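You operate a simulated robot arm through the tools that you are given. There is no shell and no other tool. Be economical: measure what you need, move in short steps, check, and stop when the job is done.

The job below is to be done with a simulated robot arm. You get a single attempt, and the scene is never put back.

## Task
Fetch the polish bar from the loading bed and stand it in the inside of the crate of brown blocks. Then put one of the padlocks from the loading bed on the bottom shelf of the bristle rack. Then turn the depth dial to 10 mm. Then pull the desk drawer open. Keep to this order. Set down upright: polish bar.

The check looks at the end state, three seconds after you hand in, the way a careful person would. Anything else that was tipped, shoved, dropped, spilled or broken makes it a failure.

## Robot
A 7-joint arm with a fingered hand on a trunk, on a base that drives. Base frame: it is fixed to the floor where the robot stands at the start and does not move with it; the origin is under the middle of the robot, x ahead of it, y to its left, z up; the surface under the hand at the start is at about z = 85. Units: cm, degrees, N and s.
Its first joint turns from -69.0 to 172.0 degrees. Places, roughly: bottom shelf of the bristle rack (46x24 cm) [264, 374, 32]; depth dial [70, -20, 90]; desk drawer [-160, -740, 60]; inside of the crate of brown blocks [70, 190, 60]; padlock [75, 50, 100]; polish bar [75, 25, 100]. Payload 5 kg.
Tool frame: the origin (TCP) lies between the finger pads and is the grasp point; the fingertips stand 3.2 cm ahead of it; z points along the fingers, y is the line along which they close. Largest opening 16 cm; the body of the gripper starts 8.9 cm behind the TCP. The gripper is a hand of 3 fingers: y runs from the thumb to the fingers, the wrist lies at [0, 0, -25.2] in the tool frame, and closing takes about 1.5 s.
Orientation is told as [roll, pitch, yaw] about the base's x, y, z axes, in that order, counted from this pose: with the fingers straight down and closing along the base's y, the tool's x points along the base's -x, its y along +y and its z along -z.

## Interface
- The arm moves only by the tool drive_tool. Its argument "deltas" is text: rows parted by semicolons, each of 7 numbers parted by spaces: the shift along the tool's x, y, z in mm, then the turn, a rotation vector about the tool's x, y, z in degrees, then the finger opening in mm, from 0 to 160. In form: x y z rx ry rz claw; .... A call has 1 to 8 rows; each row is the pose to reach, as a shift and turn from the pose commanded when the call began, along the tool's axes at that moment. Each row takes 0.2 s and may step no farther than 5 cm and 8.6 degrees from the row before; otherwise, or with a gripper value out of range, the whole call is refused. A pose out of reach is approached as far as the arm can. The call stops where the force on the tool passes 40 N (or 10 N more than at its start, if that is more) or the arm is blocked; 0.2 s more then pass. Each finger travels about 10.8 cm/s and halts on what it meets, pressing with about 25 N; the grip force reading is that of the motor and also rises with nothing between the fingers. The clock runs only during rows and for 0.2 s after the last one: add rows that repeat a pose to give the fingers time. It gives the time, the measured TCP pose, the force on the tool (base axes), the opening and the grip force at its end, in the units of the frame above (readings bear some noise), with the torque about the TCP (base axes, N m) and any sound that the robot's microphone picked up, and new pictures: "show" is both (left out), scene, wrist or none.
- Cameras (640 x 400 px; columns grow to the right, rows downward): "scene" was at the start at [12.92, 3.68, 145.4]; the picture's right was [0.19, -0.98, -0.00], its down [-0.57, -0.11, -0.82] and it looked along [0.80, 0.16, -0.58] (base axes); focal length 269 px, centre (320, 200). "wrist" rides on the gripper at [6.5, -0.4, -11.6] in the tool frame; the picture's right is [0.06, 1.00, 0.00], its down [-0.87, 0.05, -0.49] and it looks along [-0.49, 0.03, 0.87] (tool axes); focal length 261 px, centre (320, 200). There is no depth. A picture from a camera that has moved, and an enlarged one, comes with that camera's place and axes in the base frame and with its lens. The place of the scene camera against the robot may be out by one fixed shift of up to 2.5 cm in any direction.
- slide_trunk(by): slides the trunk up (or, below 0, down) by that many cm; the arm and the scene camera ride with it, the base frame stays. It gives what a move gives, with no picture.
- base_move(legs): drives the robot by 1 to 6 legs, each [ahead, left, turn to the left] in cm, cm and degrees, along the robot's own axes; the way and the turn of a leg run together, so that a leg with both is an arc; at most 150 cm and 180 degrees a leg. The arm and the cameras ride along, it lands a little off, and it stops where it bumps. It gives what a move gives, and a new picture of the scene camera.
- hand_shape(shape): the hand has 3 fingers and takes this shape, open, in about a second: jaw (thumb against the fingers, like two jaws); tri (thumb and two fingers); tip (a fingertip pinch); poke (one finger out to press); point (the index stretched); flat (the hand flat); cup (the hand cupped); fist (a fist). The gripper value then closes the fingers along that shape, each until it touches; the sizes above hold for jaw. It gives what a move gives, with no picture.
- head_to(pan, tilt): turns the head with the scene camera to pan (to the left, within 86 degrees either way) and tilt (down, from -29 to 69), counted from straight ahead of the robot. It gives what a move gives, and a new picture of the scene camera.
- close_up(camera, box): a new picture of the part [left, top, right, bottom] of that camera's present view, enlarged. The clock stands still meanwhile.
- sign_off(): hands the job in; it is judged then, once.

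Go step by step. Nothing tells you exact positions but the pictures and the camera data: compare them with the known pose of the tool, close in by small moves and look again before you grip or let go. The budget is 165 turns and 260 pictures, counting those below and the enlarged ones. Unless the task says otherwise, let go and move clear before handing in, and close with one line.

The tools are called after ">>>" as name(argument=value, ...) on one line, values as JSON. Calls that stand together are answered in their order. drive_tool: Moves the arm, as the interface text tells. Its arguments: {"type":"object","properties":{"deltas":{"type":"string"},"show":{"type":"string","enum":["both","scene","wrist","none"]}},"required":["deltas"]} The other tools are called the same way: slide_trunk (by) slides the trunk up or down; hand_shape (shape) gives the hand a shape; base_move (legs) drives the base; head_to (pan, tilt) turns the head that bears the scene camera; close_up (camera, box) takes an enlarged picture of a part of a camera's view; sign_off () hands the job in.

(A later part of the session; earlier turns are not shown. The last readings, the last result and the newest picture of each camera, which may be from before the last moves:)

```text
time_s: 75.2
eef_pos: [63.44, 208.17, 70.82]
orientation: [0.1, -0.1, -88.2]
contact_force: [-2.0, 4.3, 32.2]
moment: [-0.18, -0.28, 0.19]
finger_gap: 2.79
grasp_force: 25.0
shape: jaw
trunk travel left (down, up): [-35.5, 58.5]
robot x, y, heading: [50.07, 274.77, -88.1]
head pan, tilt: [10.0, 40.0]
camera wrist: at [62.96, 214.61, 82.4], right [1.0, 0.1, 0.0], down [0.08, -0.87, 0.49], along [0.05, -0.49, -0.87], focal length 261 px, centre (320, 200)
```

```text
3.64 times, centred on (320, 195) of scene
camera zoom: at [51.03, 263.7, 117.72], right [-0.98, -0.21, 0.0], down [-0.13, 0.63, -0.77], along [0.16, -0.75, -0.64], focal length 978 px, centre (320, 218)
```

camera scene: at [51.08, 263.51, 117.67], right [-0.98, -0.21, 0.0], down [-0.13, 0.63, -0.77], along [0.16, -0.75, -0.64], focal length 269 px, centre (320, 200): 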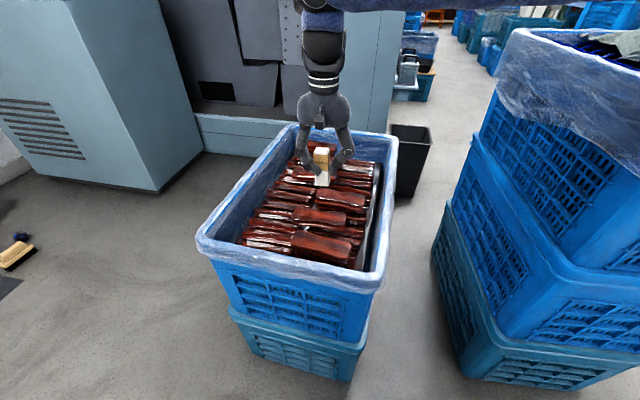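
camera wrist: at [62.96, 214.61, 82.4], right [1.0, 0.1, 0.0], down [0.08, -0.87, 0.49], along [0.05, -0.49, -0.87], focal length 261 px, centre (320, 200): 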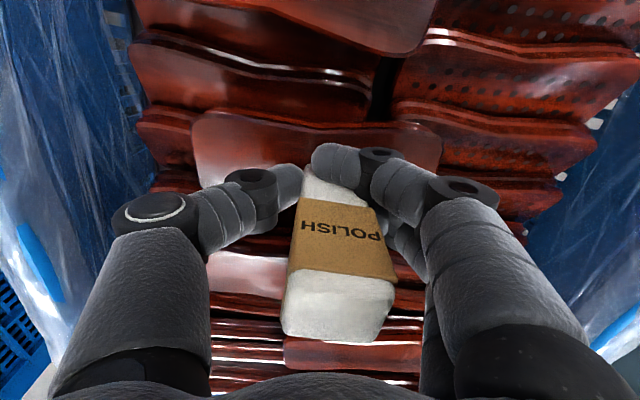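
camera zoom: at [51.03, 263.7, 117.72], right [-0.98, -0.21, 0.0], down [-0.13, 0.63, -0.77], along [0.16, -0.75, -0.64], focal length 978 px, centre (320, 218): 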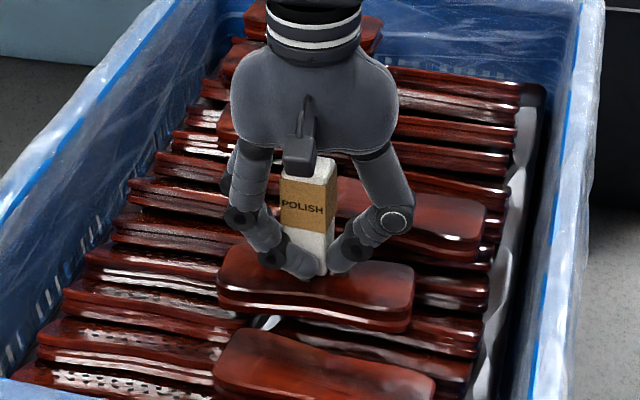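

The bar slipped upward in the fingers and seems to sit at B's far edge. I raise a little and look again.

>>> drive_tool(deltas="0 0 -20 0 0 0 20;0 0 -50 0 0 0 20;0 0 -80 0 0 0 20;0 0 -80 0 0 0 20", show="wrist")

>>> close_up(camera="scene", box=[250, 110, 390, 220])

>>> close_up(camera="wrist", box=[200, 100, 440, 280])

```text
time_s: 76.2
eef_pos: [63.72, 207.95, 78.64]
orientation: [0.1, 0.1, -88.0]
contact_force: [0.4, 0.7, -1.8]
moment: [0.0, 0.01, 0.01]
finger_gap: 2.45
grasp_force: 24.5
shape: jaw
trunk travel left (down, up): [-35.5, 58.5]
robot x, y, heading: [50.1, 274.95, -88.1]
head pan, tilt: [10.0, 40.0]
camera wrist: at [63.12, 214.37, 90.23], right [1.0, 0.1, 0.0], down [0.08, -0.87, 0.49], along [0.05, -0.49, -0.87], focal length 261 px, centre (320, 200)
```

wrist: 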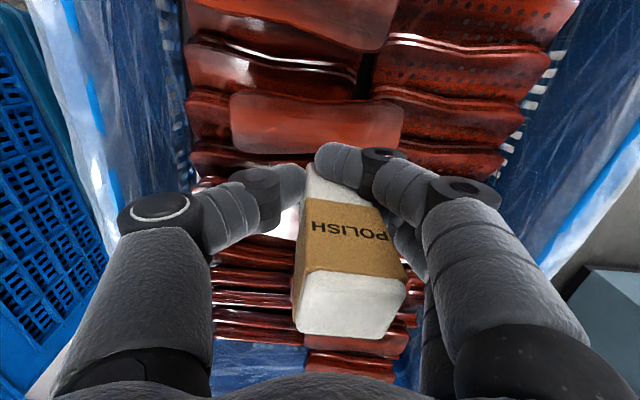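

```text
3.64 times, centred on (320, 165) of scene
camera zoom: at [51.08, 263.5, 117.67], right [-0.98, -0.21, 0.0], down [-0.13, 0.63, -0.77], along [0.16, -0.75, -0.64], focal length 978 px, centre (320, 327)
```

zoom: 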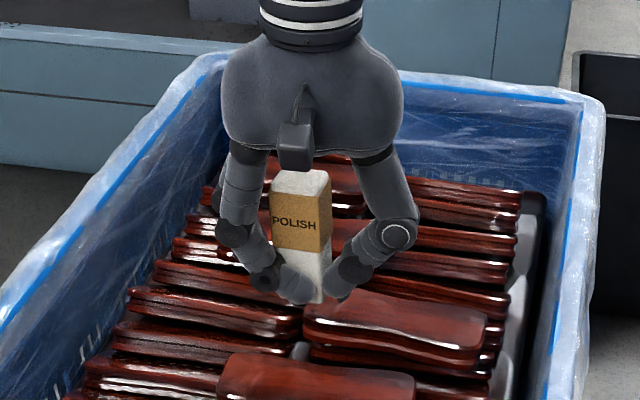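

```text
2.22 times, centred on (320, 190) of wrist
camera zoom: at [63.12, 214.37, 90.23], right [1.0, 0.1, 0.0], down [0.08, -0.87, 0.49], along [0.05, -0.49, -0.87], focal length 579 px, centre (320, 222)
```

zoom: 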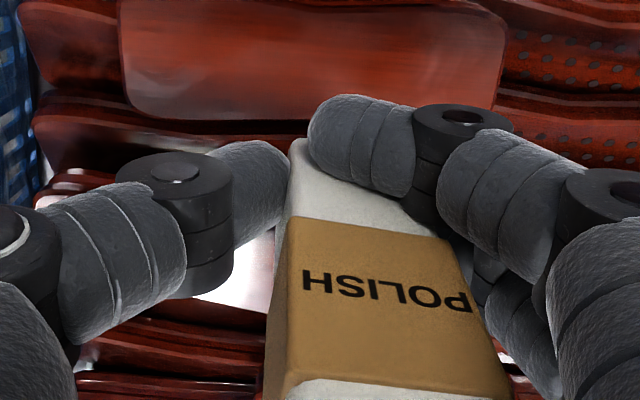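

The bar slid about 3 cm up in the grip and sits some 2.5 cm too far from me relative to block B (top at z≈66). I shift back toward the robot and lower to just above.

>>> drive_tool(deltas="26 -4 0 0 0 0 20;26 -4 30 0 0 0 20;26 -4 55 0 0 0 20;26 -4 55 0 0 0 20", show="wrist")

>>> close_up(camera="scene", box=[250, 140, 390, 250])

```text
time_s: 77.2
eef_pos: [63.15, 210.58, 73.16]
orientation: [0.1, -0.1, -88.1]
contact_force: [0.0, 0.0, -0.8]
moment: [-0.01, 0.0, 0.01]
finger_gap: 2.45
grasp_force: 24.9
shape: jaw
trunk travel left (down, up): [-35.5, 58.5]
robot x, y, heading: [49.67, 274.68, -88.0]
head pan, tilt: [10.0, 40.0]
camera wrist: at [62.67, 217.02, 84.67], right [1.0, 0.1, 0.0], down [0.08, -0.87, 0.49], along [0.05, -0.49, -0.87], focal length 261 px, centre (320, 200)
```

wrist: 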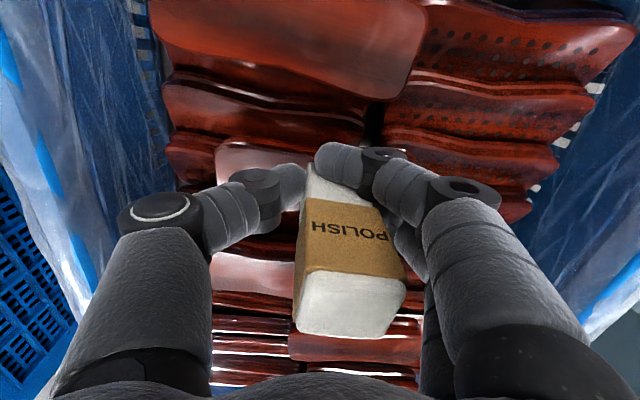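

```text
3.64 times, centred on (320, 195) of scene
camera zoom: at [51.08, 263.52, 117.68], right [-0.98, -0.21, 0.0], down [-0.13, 0.63, -0.77], along [0.16, -0.75, -0.64], focal length 978 px, centre (320, 218)
```

zoom: 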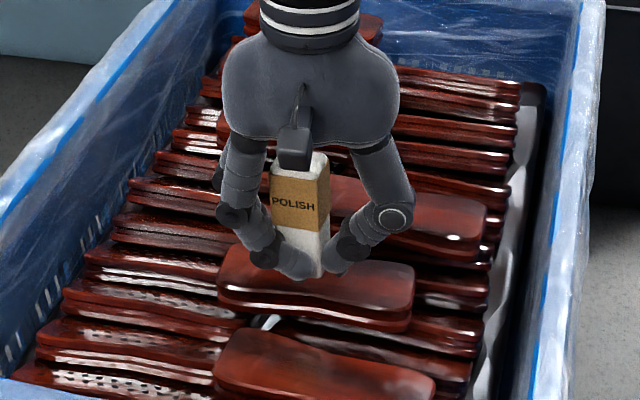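

>>> drive_tool(deltas="0 0 8 0 0 0 20;0 0 16 0 0 0 20;0 0 16 0 0 0 20", show="wrist")

>>> close_up(camera="scene", box=[270, 160, 370, 240])

```text
time_s: 78.0
eef_pos: [63.11, 210.58, 71.43]
orientation: [0.0, 0.1, -88.1]
contact_force: [-0.8, -0.4, -1.9]
moment: [0.01, 0.01, 0.01]
finger_gap: 2.45
grasp_force: 25.7
shape: jaw
trunk travel left (down, up): [-35.5, 58.5]
robot x, y, heading: [49.9, 274.92, -88.1]
head pan, tilt: [10.0, 40.0]
camera wrist: at [62.56, 216.95, 83.08], right [1.0, 0.1, 0.0], down [0.08, -0.87, 0.49], along [0.05, -0.49, -0.87], focal length 261 px, centre (320, 200)
```

wrist: 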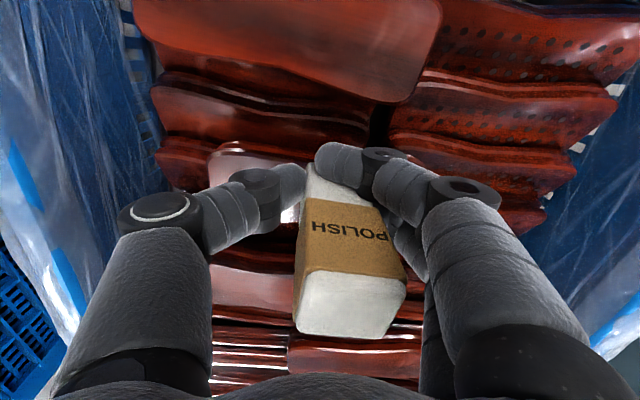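

```text
5.00 times, centred on (320, 200) of scene
camera zoom: at [51.08, 263.5, 117.68], right [-0.98, -0.21, 0.0], down [-0.13, 0.63, -0.77], along [0.16, -0.75, -0.64], focal length 1345 px, centre (320, 200)
```

zoom: 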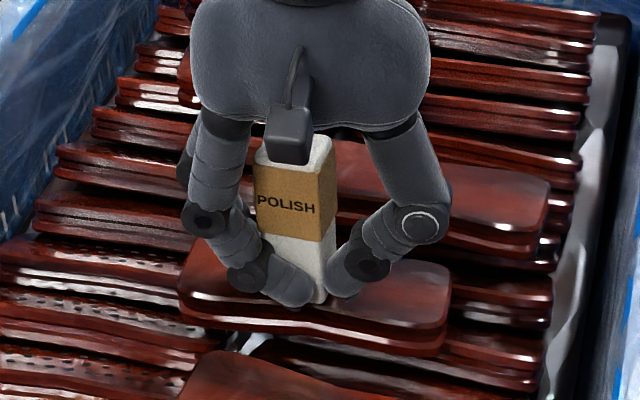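

>>> drive_tool(deltas="0 0 5 0 0 0 20;0 0 10 0 0 0 20;0 0 10 0 0 0 20", show="none")

```text
time_s: 78.8
eef_pos: [63.0, 210.63, 70.85]
orientation: [0.1, -0.2, -88.2]
contact_force: [-0.9, -1.8, 37.1]
moment: [-0.33, -0.49, 0.03]
finger_gap: 2.69
grasp_force: 24.8
shape: jaw
trunk travel left (down, up): [-35.5, 58.5]
robot x, y, heading: [49.45, 274.8, -88.4]
head pan, tilt: [10.0, 40.0]
```

>>> close_up(camera="scene", box=[270, 160, 370, 240])

>>> close_up(camera="wrist", box=[160, 90, 480, 370])

```text
5.00 times, centred on (320, 200) of scene
camera zoom: at [51.03, 263.7, 117.75], right [-0.98, -0.21, 0.0], down [-0.13, 0.63, -0.77], along [0.16, -0.75, -0.64], focal length 1345 px, centre (320, 200)
```

zoom: 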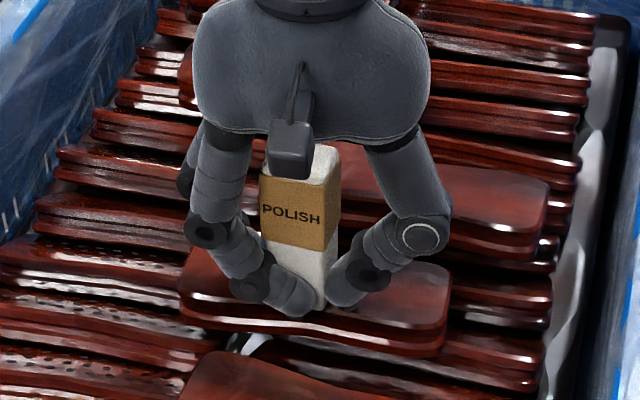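

```text
1.43 times, centred on (320, 230) of wrist
camera zoom: at [62.49, 216.99, 82.39], right [1.0, 0.1, 0.0], down [0.08, -0.87, 0.49], along [0.05, -0.49, -0.87], focal length 372 px, centre (320, 157)
```

zoom: 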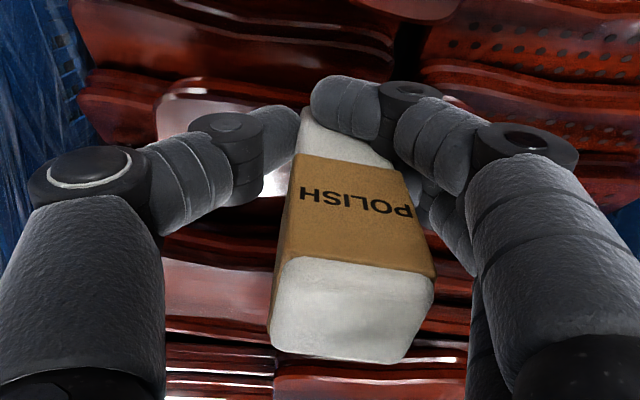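

The bar is in contact with block B. I relieve the pressure and open the fingers slightly.

>>> drive_tool(deltas="0 0 -4 0 0 0 20;0 0 -4 0 0 0 28;0 0 -4 0 0 0 36;0 0 -4 0 0 0 44;0 0 -4 0 0 0 44", show="wrist")

>>> close_up(camera="scene", box=[270, 160, 370, 240])

```text
time_s: 80.0
eef_pos: [62.95, 210.69, 70.96]
orientation: [0.1, -0.1, -88.1]
contact_force: [1.0, 0.0, 3.8]
moment: [-0.04, 0.03, 0.0]
finger_gap: 4.29
grasp_force: 0.0
shape: jaw
trunk travel left (down, up): [-35.5, 58.5]
robot x, y, heading: [49.99, 274.93, -88.1]
head pan, tilt: [10.0, 40.0]
camera wrist: at [62.4, 216.97, 82.46], right [1.0, 0.1, 0.0], down [0.08, -0.87, 0.49], along [0.05, -0.49, -0.87], focal length 261 px, centre (320, 200)
```

wrist: 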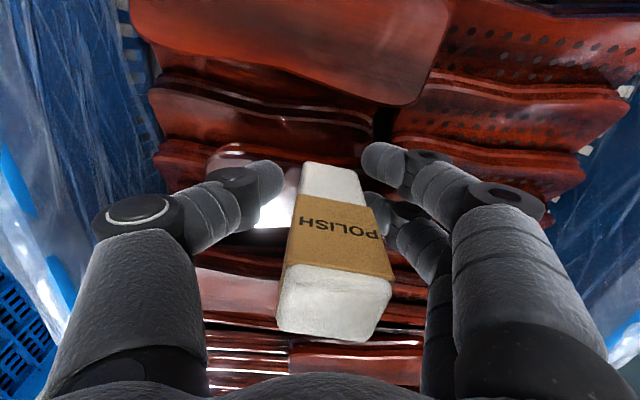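

```text
5.00 times, centred on (320, 200) of scene
camera zoom: at [51.07, 263.54, 117.67], right [-0.98, -0.21, 0.0], down [-0.13, 0.63, -0.77], along [0.16, -0.75, -0.64], focal length 1345 px, centre (320, 200)
```

zoom: 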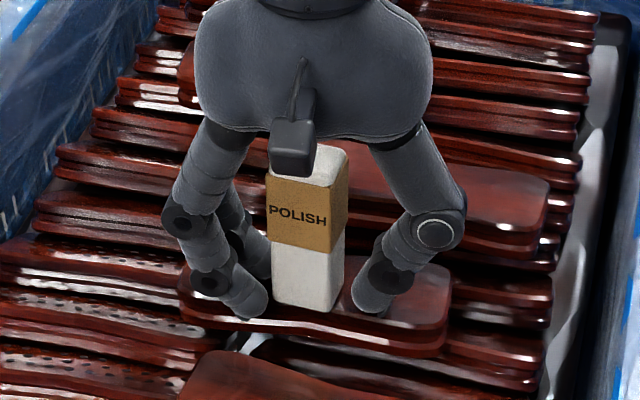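

The bar stands upright on the block. I open a bit more and rise straight up.

>>> drive_tool(deltas="0 0 -4 0 0 0 60;0 0 -10 0 0 0 80;0 0 -10 0 0 0 80;0 0 -50 0 0 0 80;0 0 -95 0 0 0 80;0 0 -140 0 0 0 80;0 0 -190 0 0 0 80;0 0 -230 0 0 0 80", show="wrist")

>>> close_up(camera="scene", box=[240, 100, 400, 250])

```text
time_s: 81.8
eef_pos: [62.85, 210.52, 94.32]
orientation: [-0.1, 0.0, -88.0]
contact_force: [0.4, -0.1, -0.5]
moment: [-0.02, -0.02, 0.0]
finger_gap: 7.95
grasp_force: 0.0
shape: jaw
trunk travel left (down, up): [-35.5, 58.5]
robot x, y, heading: [50.25, 274.79, -88.2]
head pan, tilt: [10.0, 40.0]
camera wrist: at [62.37, 216.99, 105.92], right [1.0, 0.1, 0.0], down [0.08, -0.87, 0.49], along [0.05, -0.49, -0.87], focal length 261 px, centre (320, 200)
```

wrist: 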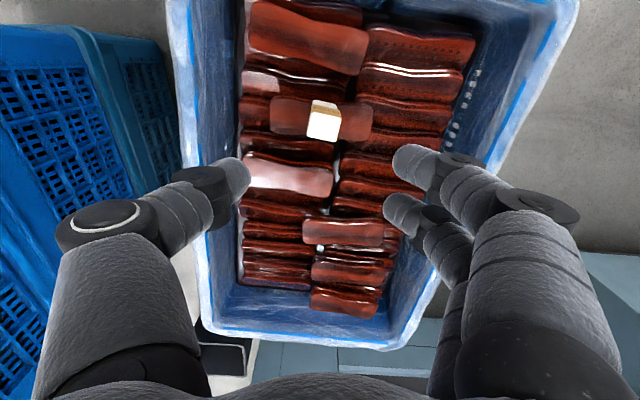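

```text
2.67 times, centred on (320, 175) of scene
camera zoom: at [51.09, 263.58, 117.68], right [-0.98, -0.21, 0.0], down [-0.13, 0.63, -0.77], along [0.16, -0.75, -0.64], focal length 717 px, centre (320, 267)
```

zoom: 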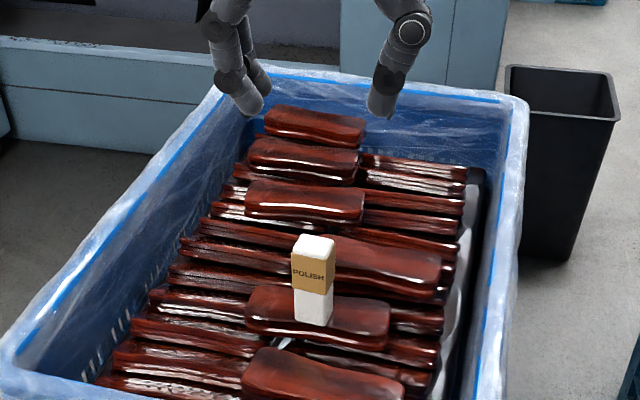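

The bar stands well in the crate. Now I raise the trunk and return to the bench by the same aisle.

>>> slide_trunk(by=27)

>>> base_move(legs=[[-55, 0, -2], [0, -135, 0], [110, 0, 0]])

```text
time_s: 84.6
eef_pos: [62.92, 210.43, 121.27]
orientation: [0.0, 0.0, -88.1]
contact_force: [0.8, -0.3, 0.4]
moment: [-0.03, 0.0, -0.01]
finger_gap: 7.96
grasp_force: 0.0
shape: jaw
trunk travel left (down, up): [-62.5, 31.5]
robot x, y, heading: [49.69, 274.88, -88.2]
head pan, tilt: [10.0, 40.0]
```

```text
time_s: 99.5
eef_pos: [-79.89, 153.36, 121.1]
orientation: [-0.1, 0.0, -90.6]
contact_force: [0.5, -0.3, 0.6]
moment: [0.0, 0.02, -0.01]
finger_gap: 7.94
grasp_force: 0.1
shape: jaw
trunk travel left (down, up): [-62.5, 31.5]
robot x, y, heading: [-90.02, 218.36, -90.6]
head pan, tilt: [10.0, 40.0]
camera scene: at [-89.52, 206.85, 144.67], right [-0.99, -0.16, 0.0], down [-0.11, 0.63, -0.77], along [0.13, -0.76, -0.64], focal length 269 px, centre (320, 200)
```

scene: 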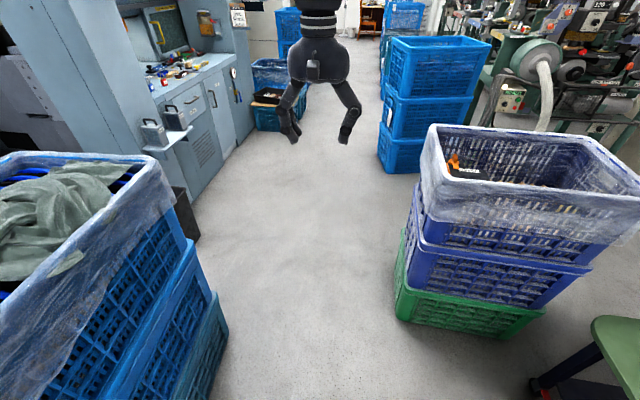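

>>> base_move(legs=[[135, 12, 0.6], [78, 20, 0], [0, 0, 90]])

>>> head_to(pan=15, tilt=35)

```text
time_s: 113.9
eef_pos: [6.4, 18.98, 121.23]
orientation: [0.0, 0.0, 0.3]
contact_force: [-0.2, -0.3, 0.0]
moment: [0.04, 0.03, 0.02]
finger_gap: 7.94
grasp_force: 0.0
shape: jaw
trunk travel left (down, up): [-62.5, 31.5]
robot x, y, heading: [-58.35, 8.1, 0.1]
head pan, tilt: [10.0, 40.0]
camera scene: at [-45.65, 11.47, 144.68], right [0.18, -0.98, 0.0], down [-0.63, -0.11, -0.77], along [0.75, 0.14, -0.64], focal length 269 px, centre (320, 200)
```

scene: 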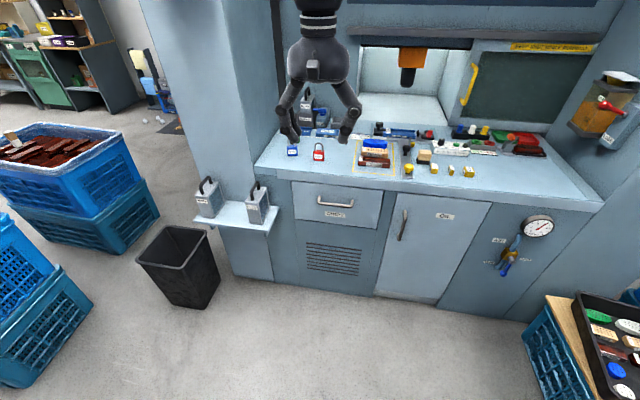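

```text
time_s: 114.5
eef_pos: [6.43, 19.02, 121.23]
orientation: [-0.1, -0.1, 0.3]
contact_force: [0.3, 0.2, 0.0]
moment: [0.04, -0.02, -0.01]
finger_gap: 7.96
grasp_force: 0.0
shape: jaw
trunk travel left (down, up): [-62.5, 31.5]
robot x, y, heading: [-58.22, 8.1, 0.2]
head pan, tilt: [15.0, 35.0]
camera scene: at [-45.53, 12.24, 145.43], right [0.26, -0.96, 0.0], down [-0.55, -0.15, -0.82], along [0.79, 0.22, -0.57], focal length 269 px, centre (320, 200)
```

scene: 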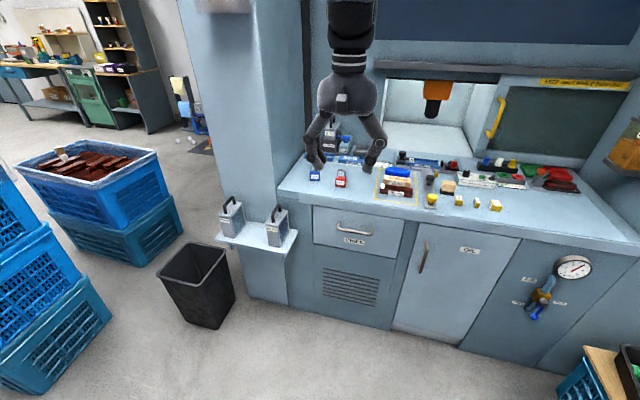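

I drive up to the bench again; the hand will be over the area by the padlocks.

>>> base_move(legs=[[57, 0, 0]])

>>> close_up(camera="wrist", box=[0, 0, 640, 400])

```text
time_s: 117.8
eef_pos: [62.83, 18.65, 121.15]
orientation: [0.1, 0.1, -0.1]
contact_force: [0.9, 0.9, -0.5]
moment: [-0.03, 0.01, 0.04]
finger_gap: 7.93
grasp_force: 0.2
shape: jaw
trunk travel left (down, up): [-62.5, 31.5]
robot x, y, heading: [-1.97, 8.04, -0.1]
head pan, tilt: [15.0, 35.0]
camera scene: at [10.9, 12.27, 145.43], right [0.26, -0.97, 0.0], down [-0.55, -0.15, -0.82], along [0.79, 0.21, -0.57], focal length 269 px, centre (320, 200)
```

scene: 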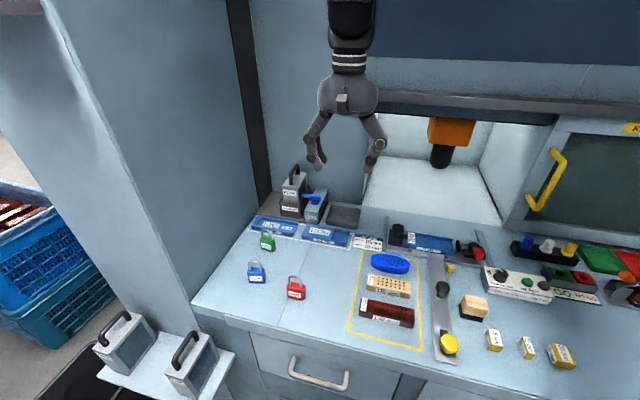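

```text
1.00 times, centred on (320, 200) of wrist (not enlarged: the box is as wide or as high as the picture)
camera zoom: at [56.45, 18.26, 132.8], right [-0.06, 1.0, 0.0], down [0.87, 0.05, 0.49], along [0.49, 0.03, -0.87], focal length 261 px, centre (320, 200)
```

zoom: 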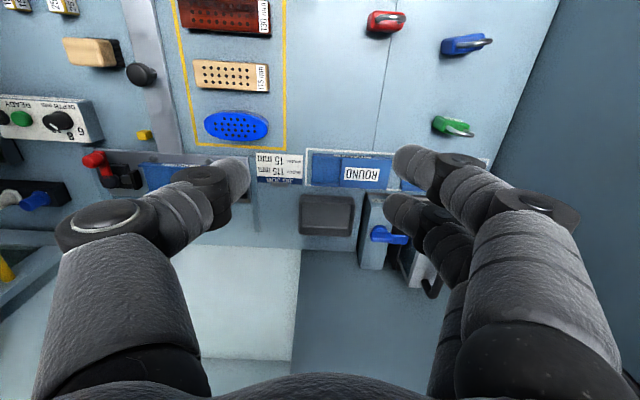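

Red padlock is at about (52, 27). I move above it and descend part way.

>>> drive_tool(deltas="35 28 0 0 0 0 90;70 56 0 0 0 0 90;100 84 0 0 0 0 90;100 84 50 0 0 0 90;100 84 100 0 0 0 90;100 84 130 0 0 0 90;100 84 130 0 0 0 90", show="wrist")

>>> close_up(camera="scene", box=[220, 220, 360, 330])

```text
time_s: 119.4
eef_pos: [52.77, 27.06, 108.49]
orientation: [0.0, 0.0, -0.2]
contact_force: [-0.2, 0.3, 0.5]
moment: [0.01, -0.03, -0.02]
finger_gap: 8.95
grasp_force: 0.1
shape: jaw
trunk travel left (down, up): [-62.5, 31.5]
robot x, y, heading: [-1.89, 7.83, 0.1]
head pan, tilt: [15.0, 35.0]
camera wrist: at [46.32, 26.64, 120.01], right [-0.06, 1.0, 0.0], down [0.87, 0.05, 0.49], along [0.49, 0.03, -0.87], focal length 261 px, centre (320, 200)
```

wrist: 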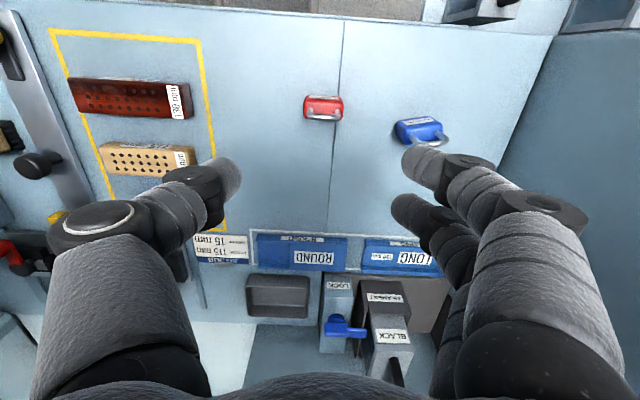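

```text
3.64 times, centred on (290, 275) of scene
camera zoom: at [10.74, 12.32, 145.44], right [0.26, -0.97, 0.0], down [-0.55, -0.15, -0.82], along [0.79, 0.21, -0.57], focal length 978 px, centre (429, -73)
```

zoom: 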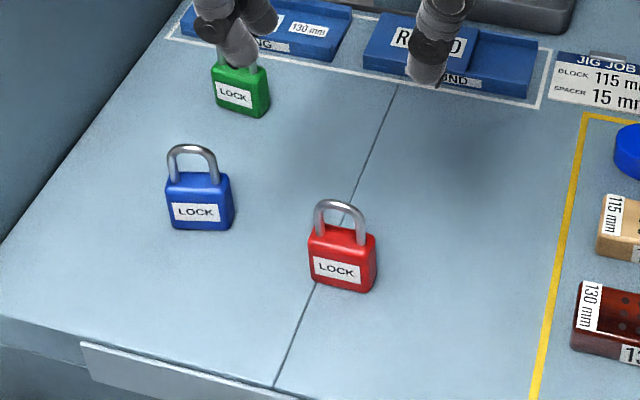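

Red padlock is at (52, 27.3), body centre z≈87.5. To allow setting it on the shelf later, I tilt the tool 30° forward before gripping.

>>> drive_tool(deltas="8 2 0 0 -7.5 0 90;8 2 0 0 -15 0 80;8 2 0 0 -22.5 0 80;8 2 0 0 -30 0 80;8 2 50 0 -30 0 80;8 2 100 0 -30 0 80;8 2 100 0 -30 0 80", show="wrist")

>>> close_up(camera="scene", box=[220, 220, 360, 330])

```text
time_s: 121.0
eef_pos: [52.17, 27.28, 97.93]
orientation: [0.0, -29.9, -0.1]
contact_force: [0.3, 0.1, 0.0]
moment: [-0.03, -0.03, 0.01]
finger_gap: 8.06
grasp_force: 0.0
shape: jaw
trunk travel left (down, up): [-62.5, 31.5]
robot x, y, heading: [-1.86, 7.81, -0.1]
head pan, tilt: [15.0, 35.0]
camera wrist: at [40.77, 26.86, 104.7], right [-0.05, 1.0, -0.03], down [0.51, 0.05, 0.86], along [0.86, 0.03, -0.51], focal length 261 px, centre (320, 200)
```

wrist: 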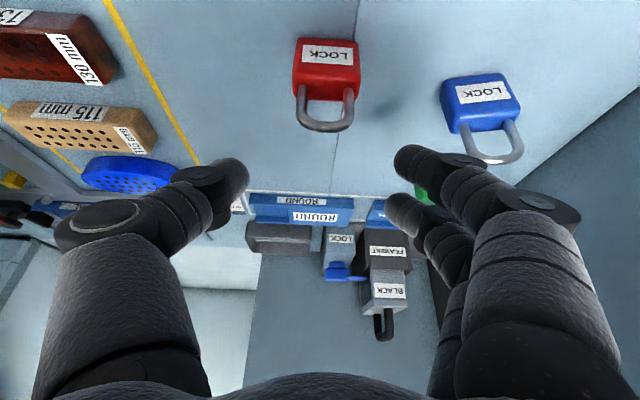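

```text
3.64 times, centred on (290, 275) of scene
camera zoom: at [10.79, 12.23, 145.44], right [0.26, -0.97, 0.0], down [-0.55, -0.15, -0.82], along [0.79, 0.21, -0.57], focal length 978 px, centre (429, -73)
```

zoom: 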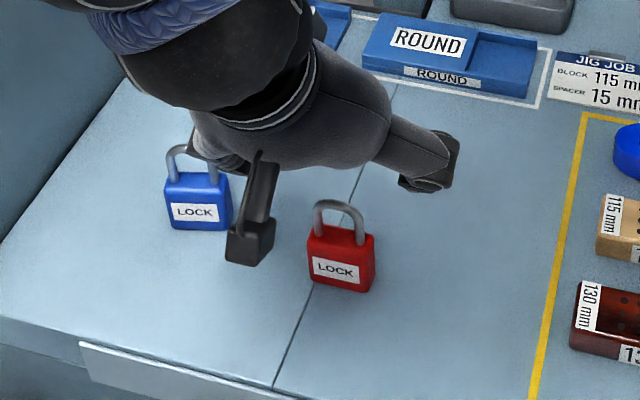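

The padlock is at x 51–53, y 27.3, body z 85–89. I descend vertically to grip it and close.

>>> drive_tool(deltas="24 0 33 0 0 0 80;47 0 66 0 0 0 80;47 0 66 0 0 0 80;47 0 66 0 0 0 60;47 0 66 0 0 0 40;47 0 66 0 0 0 30;47 0 66 0 0 0 30;47 0 66 0 0 0 30", show="wrist")

>>> close_up(camera="scene", box=[220, 220, 360, 330])

```text
time_s: 122.8
eef_pos: [51.59, 27.4, 90.16]
orientation: [-0.1, -30.0, -0.1]
contact_force: [-0.2, -0.7, 4.9]
moment: [0.05, 0.05, 0.01]
finger_gap: 3.1
grasp_force: 25.3
shape: jaw
trunk travel left (down, up): [-62.5, 31.5]
robot x, y, heading: [-2.04, 8.24, -0.2]
head pan, tilt: [15.0, 35.0]
camera wrist: at [40.17, 26.94, 96.92], right [-0.05, 1.0, -0.03], down [0.51, 0.05, 0.86], along [0.86, 0.03, -0.51], focal length 261 px, centre (320, 200)
```

wrist: 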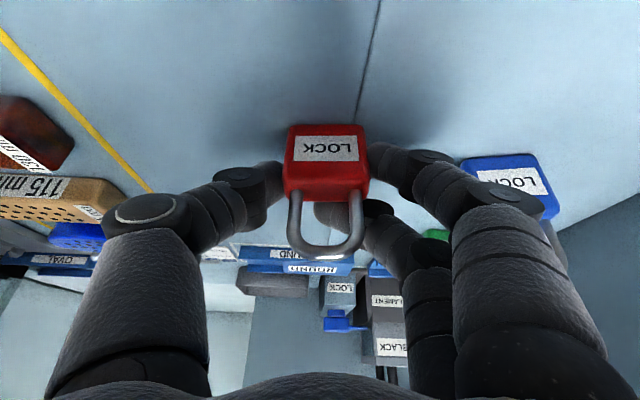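

```text
3.64 times, centred on (290, 275) of scene
camera zoom: at [10.79, 12.25, 145.44], right [0.26, -0.97, 0.0], down [-0.55, -0.15, -0.82], along [0.79, 0.21, -0.57], focal length 978 px, centre (429, -73)
```

zoom: 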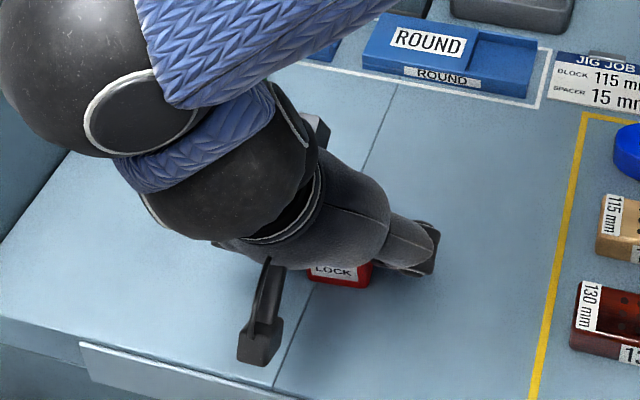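

Gripped. I lift it vertically and check.

>>> drive_tool(deltas="-12 0 -20 0 0 0 30;-35 0 -60 0 0 0 30;-60 0 -104 0 0 0 30;-85 0 -147 0 0 0 30;-110 0 -190 0 0 0 30;-110 0 -190 0 0 0 30", show="wrist")

>>> close_up(camera="scene", box=[180, 100, 400, 320])

```text
refused: row 3 steps farther than a row can; nothing moved
```

```text
1.82 times, centred on (290, 210) of scene
camera zoom: at [10.79, 12.25, 145.44], right [0.26, -0.97, 0.0], down [-0.55, -0.15, -0.82], along [0.79, 0.21, -0.57], focal length 489 px, centre (374, 182)
```

zoom: 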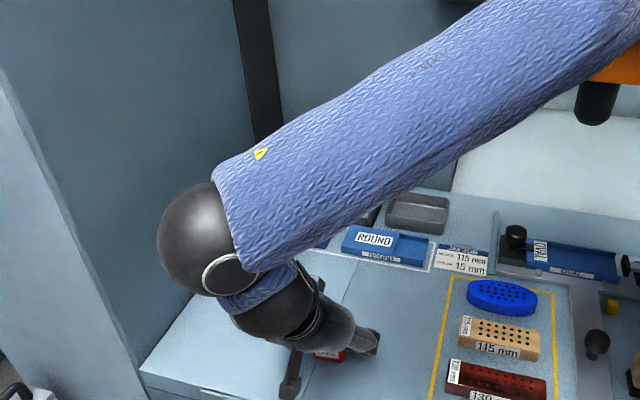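

>>> drive_tool(deltas="-12 0 -20 0 0 0 30;-33 0 -57 0 0 0 30;-55 0 -95 0 0 0 30;-77 0 -133 0 0 0 30;-99 0 -171 0 0 0 30;-110 0 -190 0 0 0 30;-110 0 -190 0 0 0 30", show="both")

```text
time_s: 124.4
eef_pos: [51.23, 27.43, 112.25]
orientation: [0.0, -29.9, -0.2]
contact_force: [-0.3, 1.0, -1.1]
moment: [0.0, 0.03, 0.01]
finger_gap: 2.93
grasp_force: 24.9
shape: jaw
trunk travel left (down, up): [-62.5, 31.5]
robot x, y, heading: [-1.99, 8.38, -0.4]
head pan, tilt: [15.0, 35.0]
camera scene: at [10.83, 12.31, 145.43], right [0.26, -0.97, 0.0], down [-0.55, -0.15, -0.82], along [0.79, 0.21, -0.57], focal length 269 px, centre (320, 200)
camera wrist: at [39.91, 26.94, 119.09], right [-0.05, 1.0, -0.03], down [0.51, 0.05, 0.86], along [0.86, 0.03, -0.51], focal length 261 px, centre (320, 200)
```

scene: 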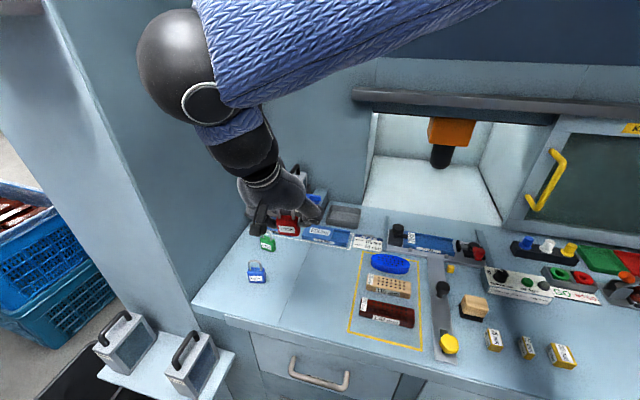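
wrist: 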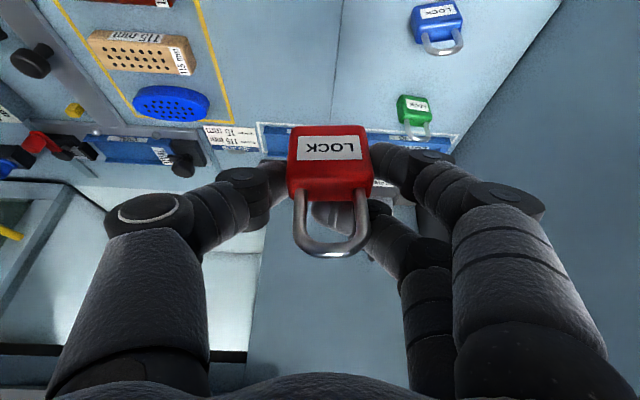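

Padlock held upright. I back off and drive the same aisle toward the rack.

>>> base_move(legs=[[-58, 0, 0], [0, 0, 90], [80, 20, 0], [135, 0, 0], [110, 0, 0], [0, 0, -90]])

>>> head_to(pan=-5, tilt=20)

```text
time_s: 150.7
eef_pos: [-24.37, 353.49, 112.29]
orientation: [0.0, -30.0, 1.7]
contact_force: [0.0, 0.2, -1.3]
moment: [-0.01, 0.02, -0.01]
finger_gap: 2.9
grasp_force: 25.3
shape: jaw
trunk travel left (down, up): [-62.5, 31.5]
robot x, y, heading: [-76.73, 332.69, 2.0]
head pan, tilt: [15.0, 35.0]
camera scene: at [-64.39, 337.14, 145.43], right [0.29, -0.96, 0.0], down [-0.55, -0.16, -0.82], along [0.78, 0.24, -0.57], focal length 269 px, centre (320, 200)
```

scene: 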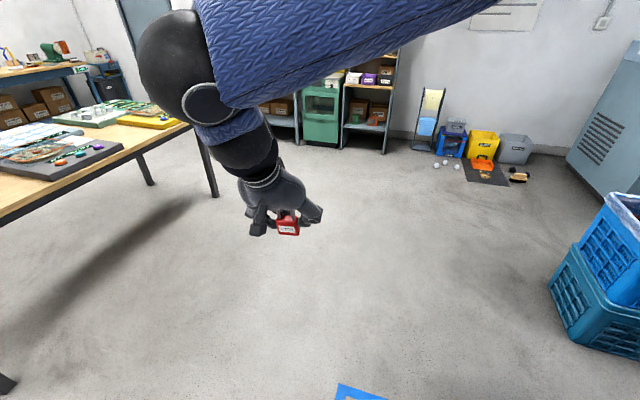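

```text
time_s: 151.5
eef_pos: [-24.46, 353.51, 112.29]
orientation: [0.0, -30.0, 1.7]
contact_force: [0.5, 0.4, -0.8]
moment: [0.0, 0.01, -0.02]
finger_gap: 2.91
grasp_force: 25.1
shape: jaw
trunk travel left (down, up): [-62.5, 31.5]
robot x, y, heading: [-76.83, 332.44, 1.5]
head pan, tilt: [-5.0, 20.0]
camera scene: at [-63.52, 334.1, 147.81], right [-0.06, -1.0, 0.0], down [-0.34, 0.02, -0.94], along [0.94, -0.05, -0.34], focal length 269 px, centre (320, 200)
```

scene: 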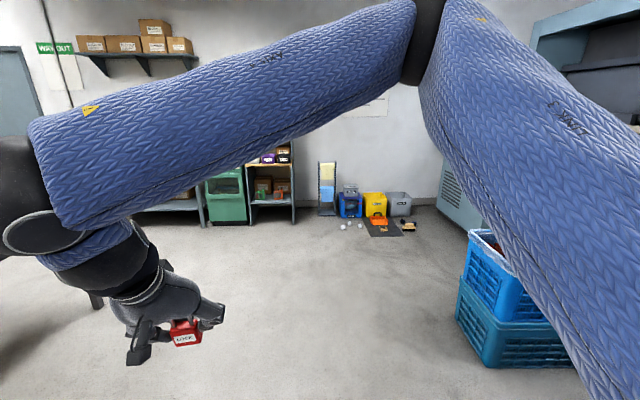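

>>> base_move(legs=[[148, 5, -1.7], [60, 5, 0]])

>>> head_to(pan=22, tilt=40)

```text
time_s: 161.7
eef_pos: [179.26, 368.58, 112.27]
orientation: [0.0, -29.9, 1.5]
contact_force: [0.7, -0.8, -1.1]
moment: [0.02, 0.0, -0.02]
finger_gap: 2.91
grasp_force: 25.4
shape: jaw
trunk travel left (down, up): [-62.5, 31.5]
robot x, y, heading: [126.82, 347.38, 1.5]
head pan, tilt: [-5.0, 20.0]
camera scene: at [140.2, 349.31, 147.81], right [-0.06, -1.0, 0.0], down [-0.34, 0.02, -0.94], along [0.94, -0.06, -0.34], focal length 269 px, centre (320, 200)
```

scene: 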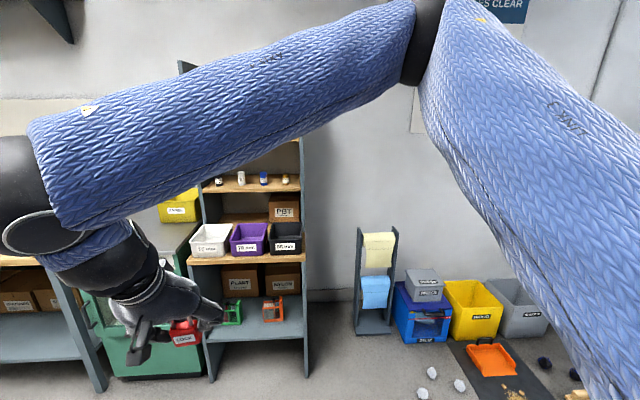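

```text
time_s: 162.6
eef_pos: [179.13, 368.52, 112.23]
orientation: [0.0, -30.0, 1.5]
contact_force: [0.4, -0.1, -0.7]
moment: [0.02, 0.04, -0.01]
finger_gap: 2.92
grasp_force: 25.0
shape: jaw
trunk travel left (down, up): [-62.5, 31.5]
robot x, y, heading: [126.55, 347.46, 1.8]
head pan, tilt: [22.0, 40.0]
camera scene: at [138.64, 353.25, 144.68], right [0.4, -0.92, 0.0], down [-0.59, -0.26, -0.77], along [0.7, 0.31, -0.64], focal length 269 px, centre (320, 200)
```

scene: 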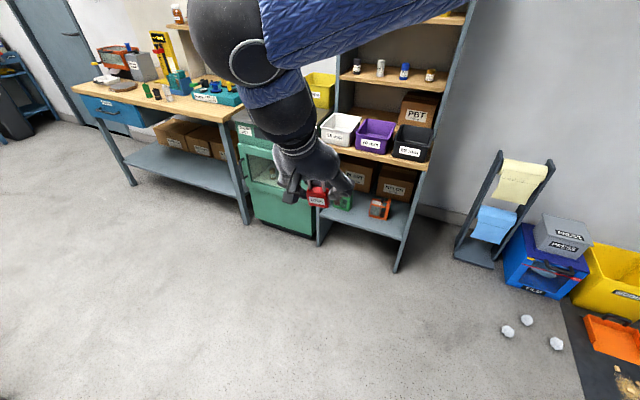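

>>> head_to(pan=8, tilt=40)

>>> close_up(camera="scene", box=[170, 120, 350, 270])

>>> close_up(camera="wrist", box=[0, 0, 640, 400])

```text
time_s: 163.3
eef_pos: [179.25, 368.66, 112.22]
orientation: [0.0, -30.0, 1.5]
contact_force: [0.0, 0.7, -1.7]
moment: [0.02, -0.02, 0.03]
finger_gap: 2.91
grasp_force: 24.9
shape: jaw
trunk travel left (down, up): [-62.5, 31.5]
robot x, y, heading: [126.35, 347.82, 1.4]
head pan, tilt: [8.0, 40.0]
camera scene: at [139.2, 351.27, 144.68], right [0.17, -0.99, 0.0], down [-0.63, -0.11, -0.77], along [0.76, 0.13, -0.64], focal length 269 px, centre (320, 200)
```

scene: 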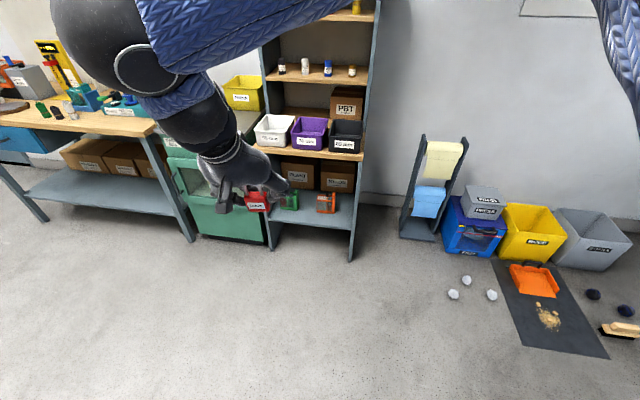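

```text
2.67 times, centred on (260, 195) of scene
camera zoom: at [139.2, 351.27, 144.68], right [0.17, -0.99, 0.0], down [-0.63, -0.11, -0.77], along [0.76, 0.13, -0.64], focal length 717 px, centre (480, 213)
```

zoom: 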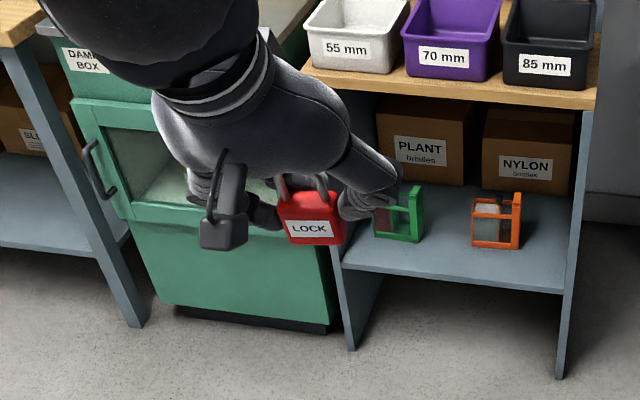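

```text
1.00 times, centred on (320, 200) of wrist (not enlarged: the box is as wide or as high as the picture)
camera zoom: at [167.87, 367.8, 119.07], right [-0.08, 1.0, -0.03], down [0.51, 0.07, 0.86], along [0.86, 0.05, -0.51], focal length 261 px, centre (320, 200)
```

zoom: 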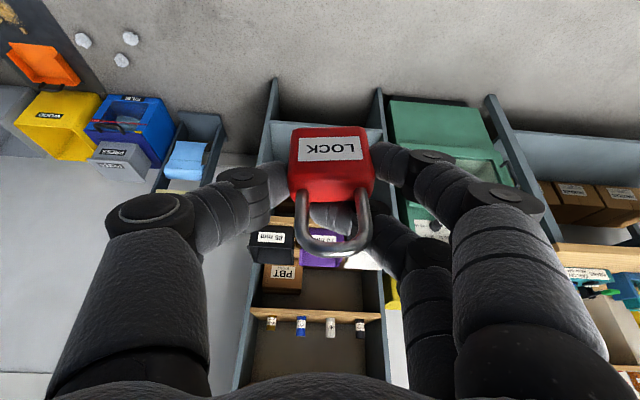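

The rack's front edge is at x≈252, centre y≈374; there is a free strip in front between the green and orange items at about y 377. I lower the trunk here first, then move in.

>>> slide_trunk(by=-62)

>>> base_move(legs=[[48, 9, -1.5]])

>>> close_up(camera="wrist", box=[0, 0, 640, 400])

```text
refused: -62 is not a number from -40 to 40
```

```text
time_s: 166.3
eef_pos: [229.73, 377.76, 112.22]
orientation: [0.0, -29.9, 0.6]
contact_force: [0.5, -0.2, -1.7]
moment: [-0.01, 0.02, -0.02]
finger_gap: 2.9
grasp_force: 24.9
shape: jaw
trunk travel left (down, up): [-62.5, 31.5]
robot x, y, heading: [176.67, 357.77, 0.5]
head pan, tilt: [8.0, 40.0]
camera scene: at [189.44, 361.14, 144.67], right [0.15, -0.99, 0.0], down [-0.64, -0.1, -0.77], along [0.76, 0.11, -0.64], focal length 269 px, centre (320, 200)
```

scene: 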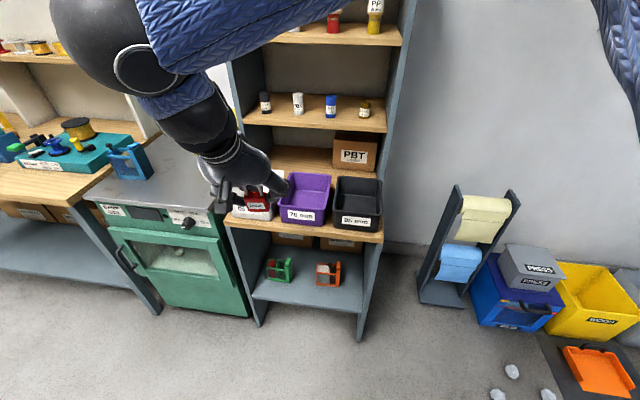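

```text
1.00 times, centred on (320, 200) of wrist (not enlarged: the box is as wide or as high as the picture)
camera zoom: at [218.39, 377.19, 119.03], right [-0.06, 1.0, -0.03], down [0.51, 0.06, 0.86], along [0.86, 0.04, -0.51], focal length 261 px, centre (320, 200)
```

zoom: 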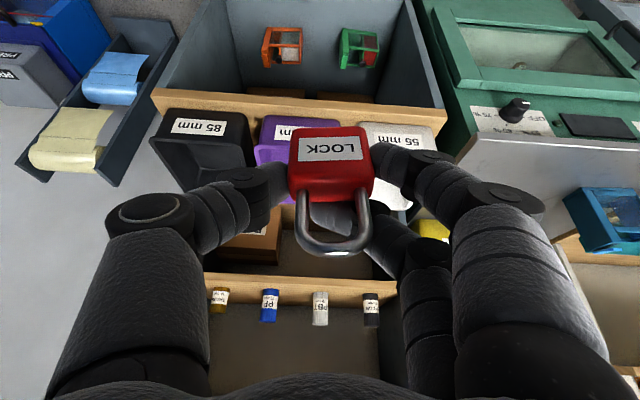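

The free spot's middle is y≈377, matching the hand. I lower the trunk here in two steps.

>>> slide_trunk(by=-40)

>>> slide_trunk(by=-22)

>>> head_to(pan=10, tilt=35)

>>> close_up(camera="wrist", box=[0, 0, 640, 400])

```text
time_s: 170.1
eef_pos: [229.7, 377.9, 72.32]
orientation: [0.0, -30.0, 0.6]
contact_force: [0.2, 0.8, -0.6]
moment: [0.01, 0.02, -0.01]
finger_gap: 2.88
grasp_force: 24.8
shape: jaw
trunk travel left (down, up): [-22.5, 71.5]
robot x, y, heading: [176.25, 358.12, 0.5]
head pan, tilt: [8.0, 40.0]
```

```text
time_s: 172.5
eef_pos: [229.67, 377.72, 50.22]
orientation: [-0.1, -30.1, 0.6]
contact_force: [-0.5, 0.0, -0.4]
moment: [-0.03, -0.02, 0.0]
finger_gap: 2.9
grasp_force: 25.4
shape: jaw
trunk travel left (down, up): [-0.5, 93.5]
robot x, y, heading: [176.76, 358.0, 0.6]
head pan, tilt: [8.0, 40.0]
```

```text
time_s: 173.1
eef_pos: [229.76, 377.74, 50.34]
orientation: [0.0, -30.0, 0.6]
contact_force: [0.6, 0.1, -1.3]
moment: [0.01, -0.03, -0.02]
finger_gap: 2.9
grasp_force: 25.3
shape: jaw
trunk travel left (down, up): [-0.5, 93.5]
robot x, y, heading: [176.63, 357.91, 0.6]
head pan, tilt: [10.0, 35.0]
camera scene: at [189.58, 361.47, 83.43], right [0.18, -0.98, 0.0], down [-0.56, -0.11, -0.82], along [0.8, 0.15, -0.57], focal length 269 px, centre (320, 200)
```

scene: 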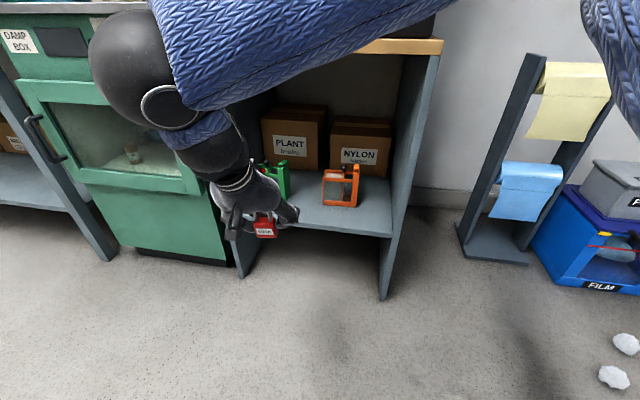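

```text
1.00 times, centred on (320, 200) of wrist (not enlarged: the box is as wide or as high as the picture)
camera zoom: at [218.3, 377.18, 57.06], right [-0.06, 1.0, -0.03], down [0.51, 0.06, 0.86], along [0.86, 0.04, -0.51], focal length 261 px, centre (320, 200)
```

zoom: 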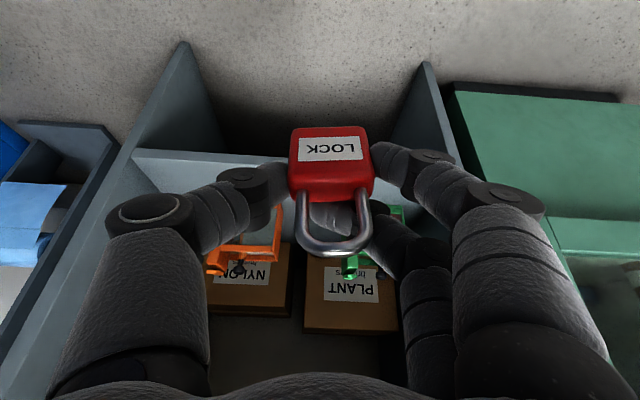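

The shelf top is at z≈30, front edge x≈252. I lower to z≈41 and move forward over the shelf's front strip.

>>> drive_tool(deltas="22 0 39 0 0 0 30;47 0 82 0 0 0 30;7 0 105 0 0 0 30;-33 0 128 0 0 0 30;-73 0 151 0 0 0 30;-108 0 171 0 0 0 30;-108 0 171 0 0 0 30")

```text
time_s: 174.7
eef_pos: [247.75, 378.03, 40.83]
orientation: [0.0, -30.0, 0.6]
contact_force: [0.3, -0.4, -0.3]
moment: [0.0, -0.03, -0.01]
finger_gap: 2.93
grasp_force: 24.8
shape: jaw
trunk travel left (down, up): [-0.5, 93.5]
robot x, y, heading: [176.36, 357.9, 0.6]
head pan, tilt: [10.0, 35.0]
camera scene: at [189.59, 361.47, 83.43], right [0.18, -0.98, 0.0], down [-0.56, -0.11, -0.82], along [0.81, 0.15, -0.57], focal length 269 px, centre (320, 200)
camera wrist: at [236.43, 377.53, 47.66], right [-0.06, 1.0, -0.03], down [0.51, 0.06, 0.86], along [0.86, 0.04, -0.51], focal length 261 px, centre (320, 200)
```

scene: 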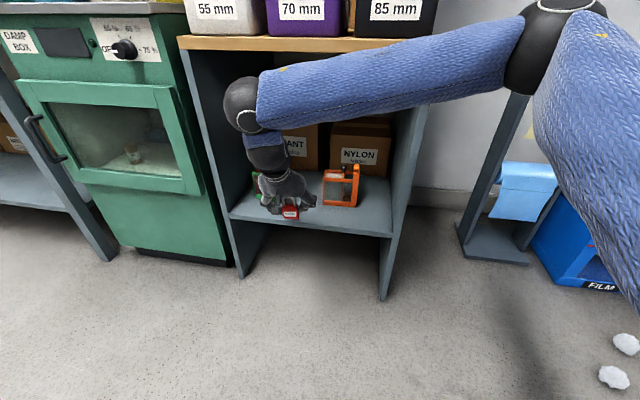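
wrist: 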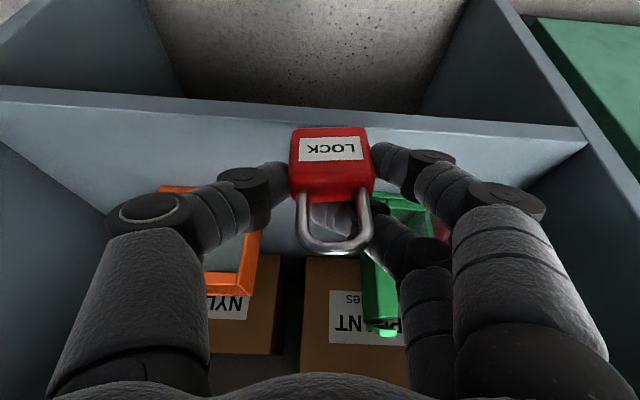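

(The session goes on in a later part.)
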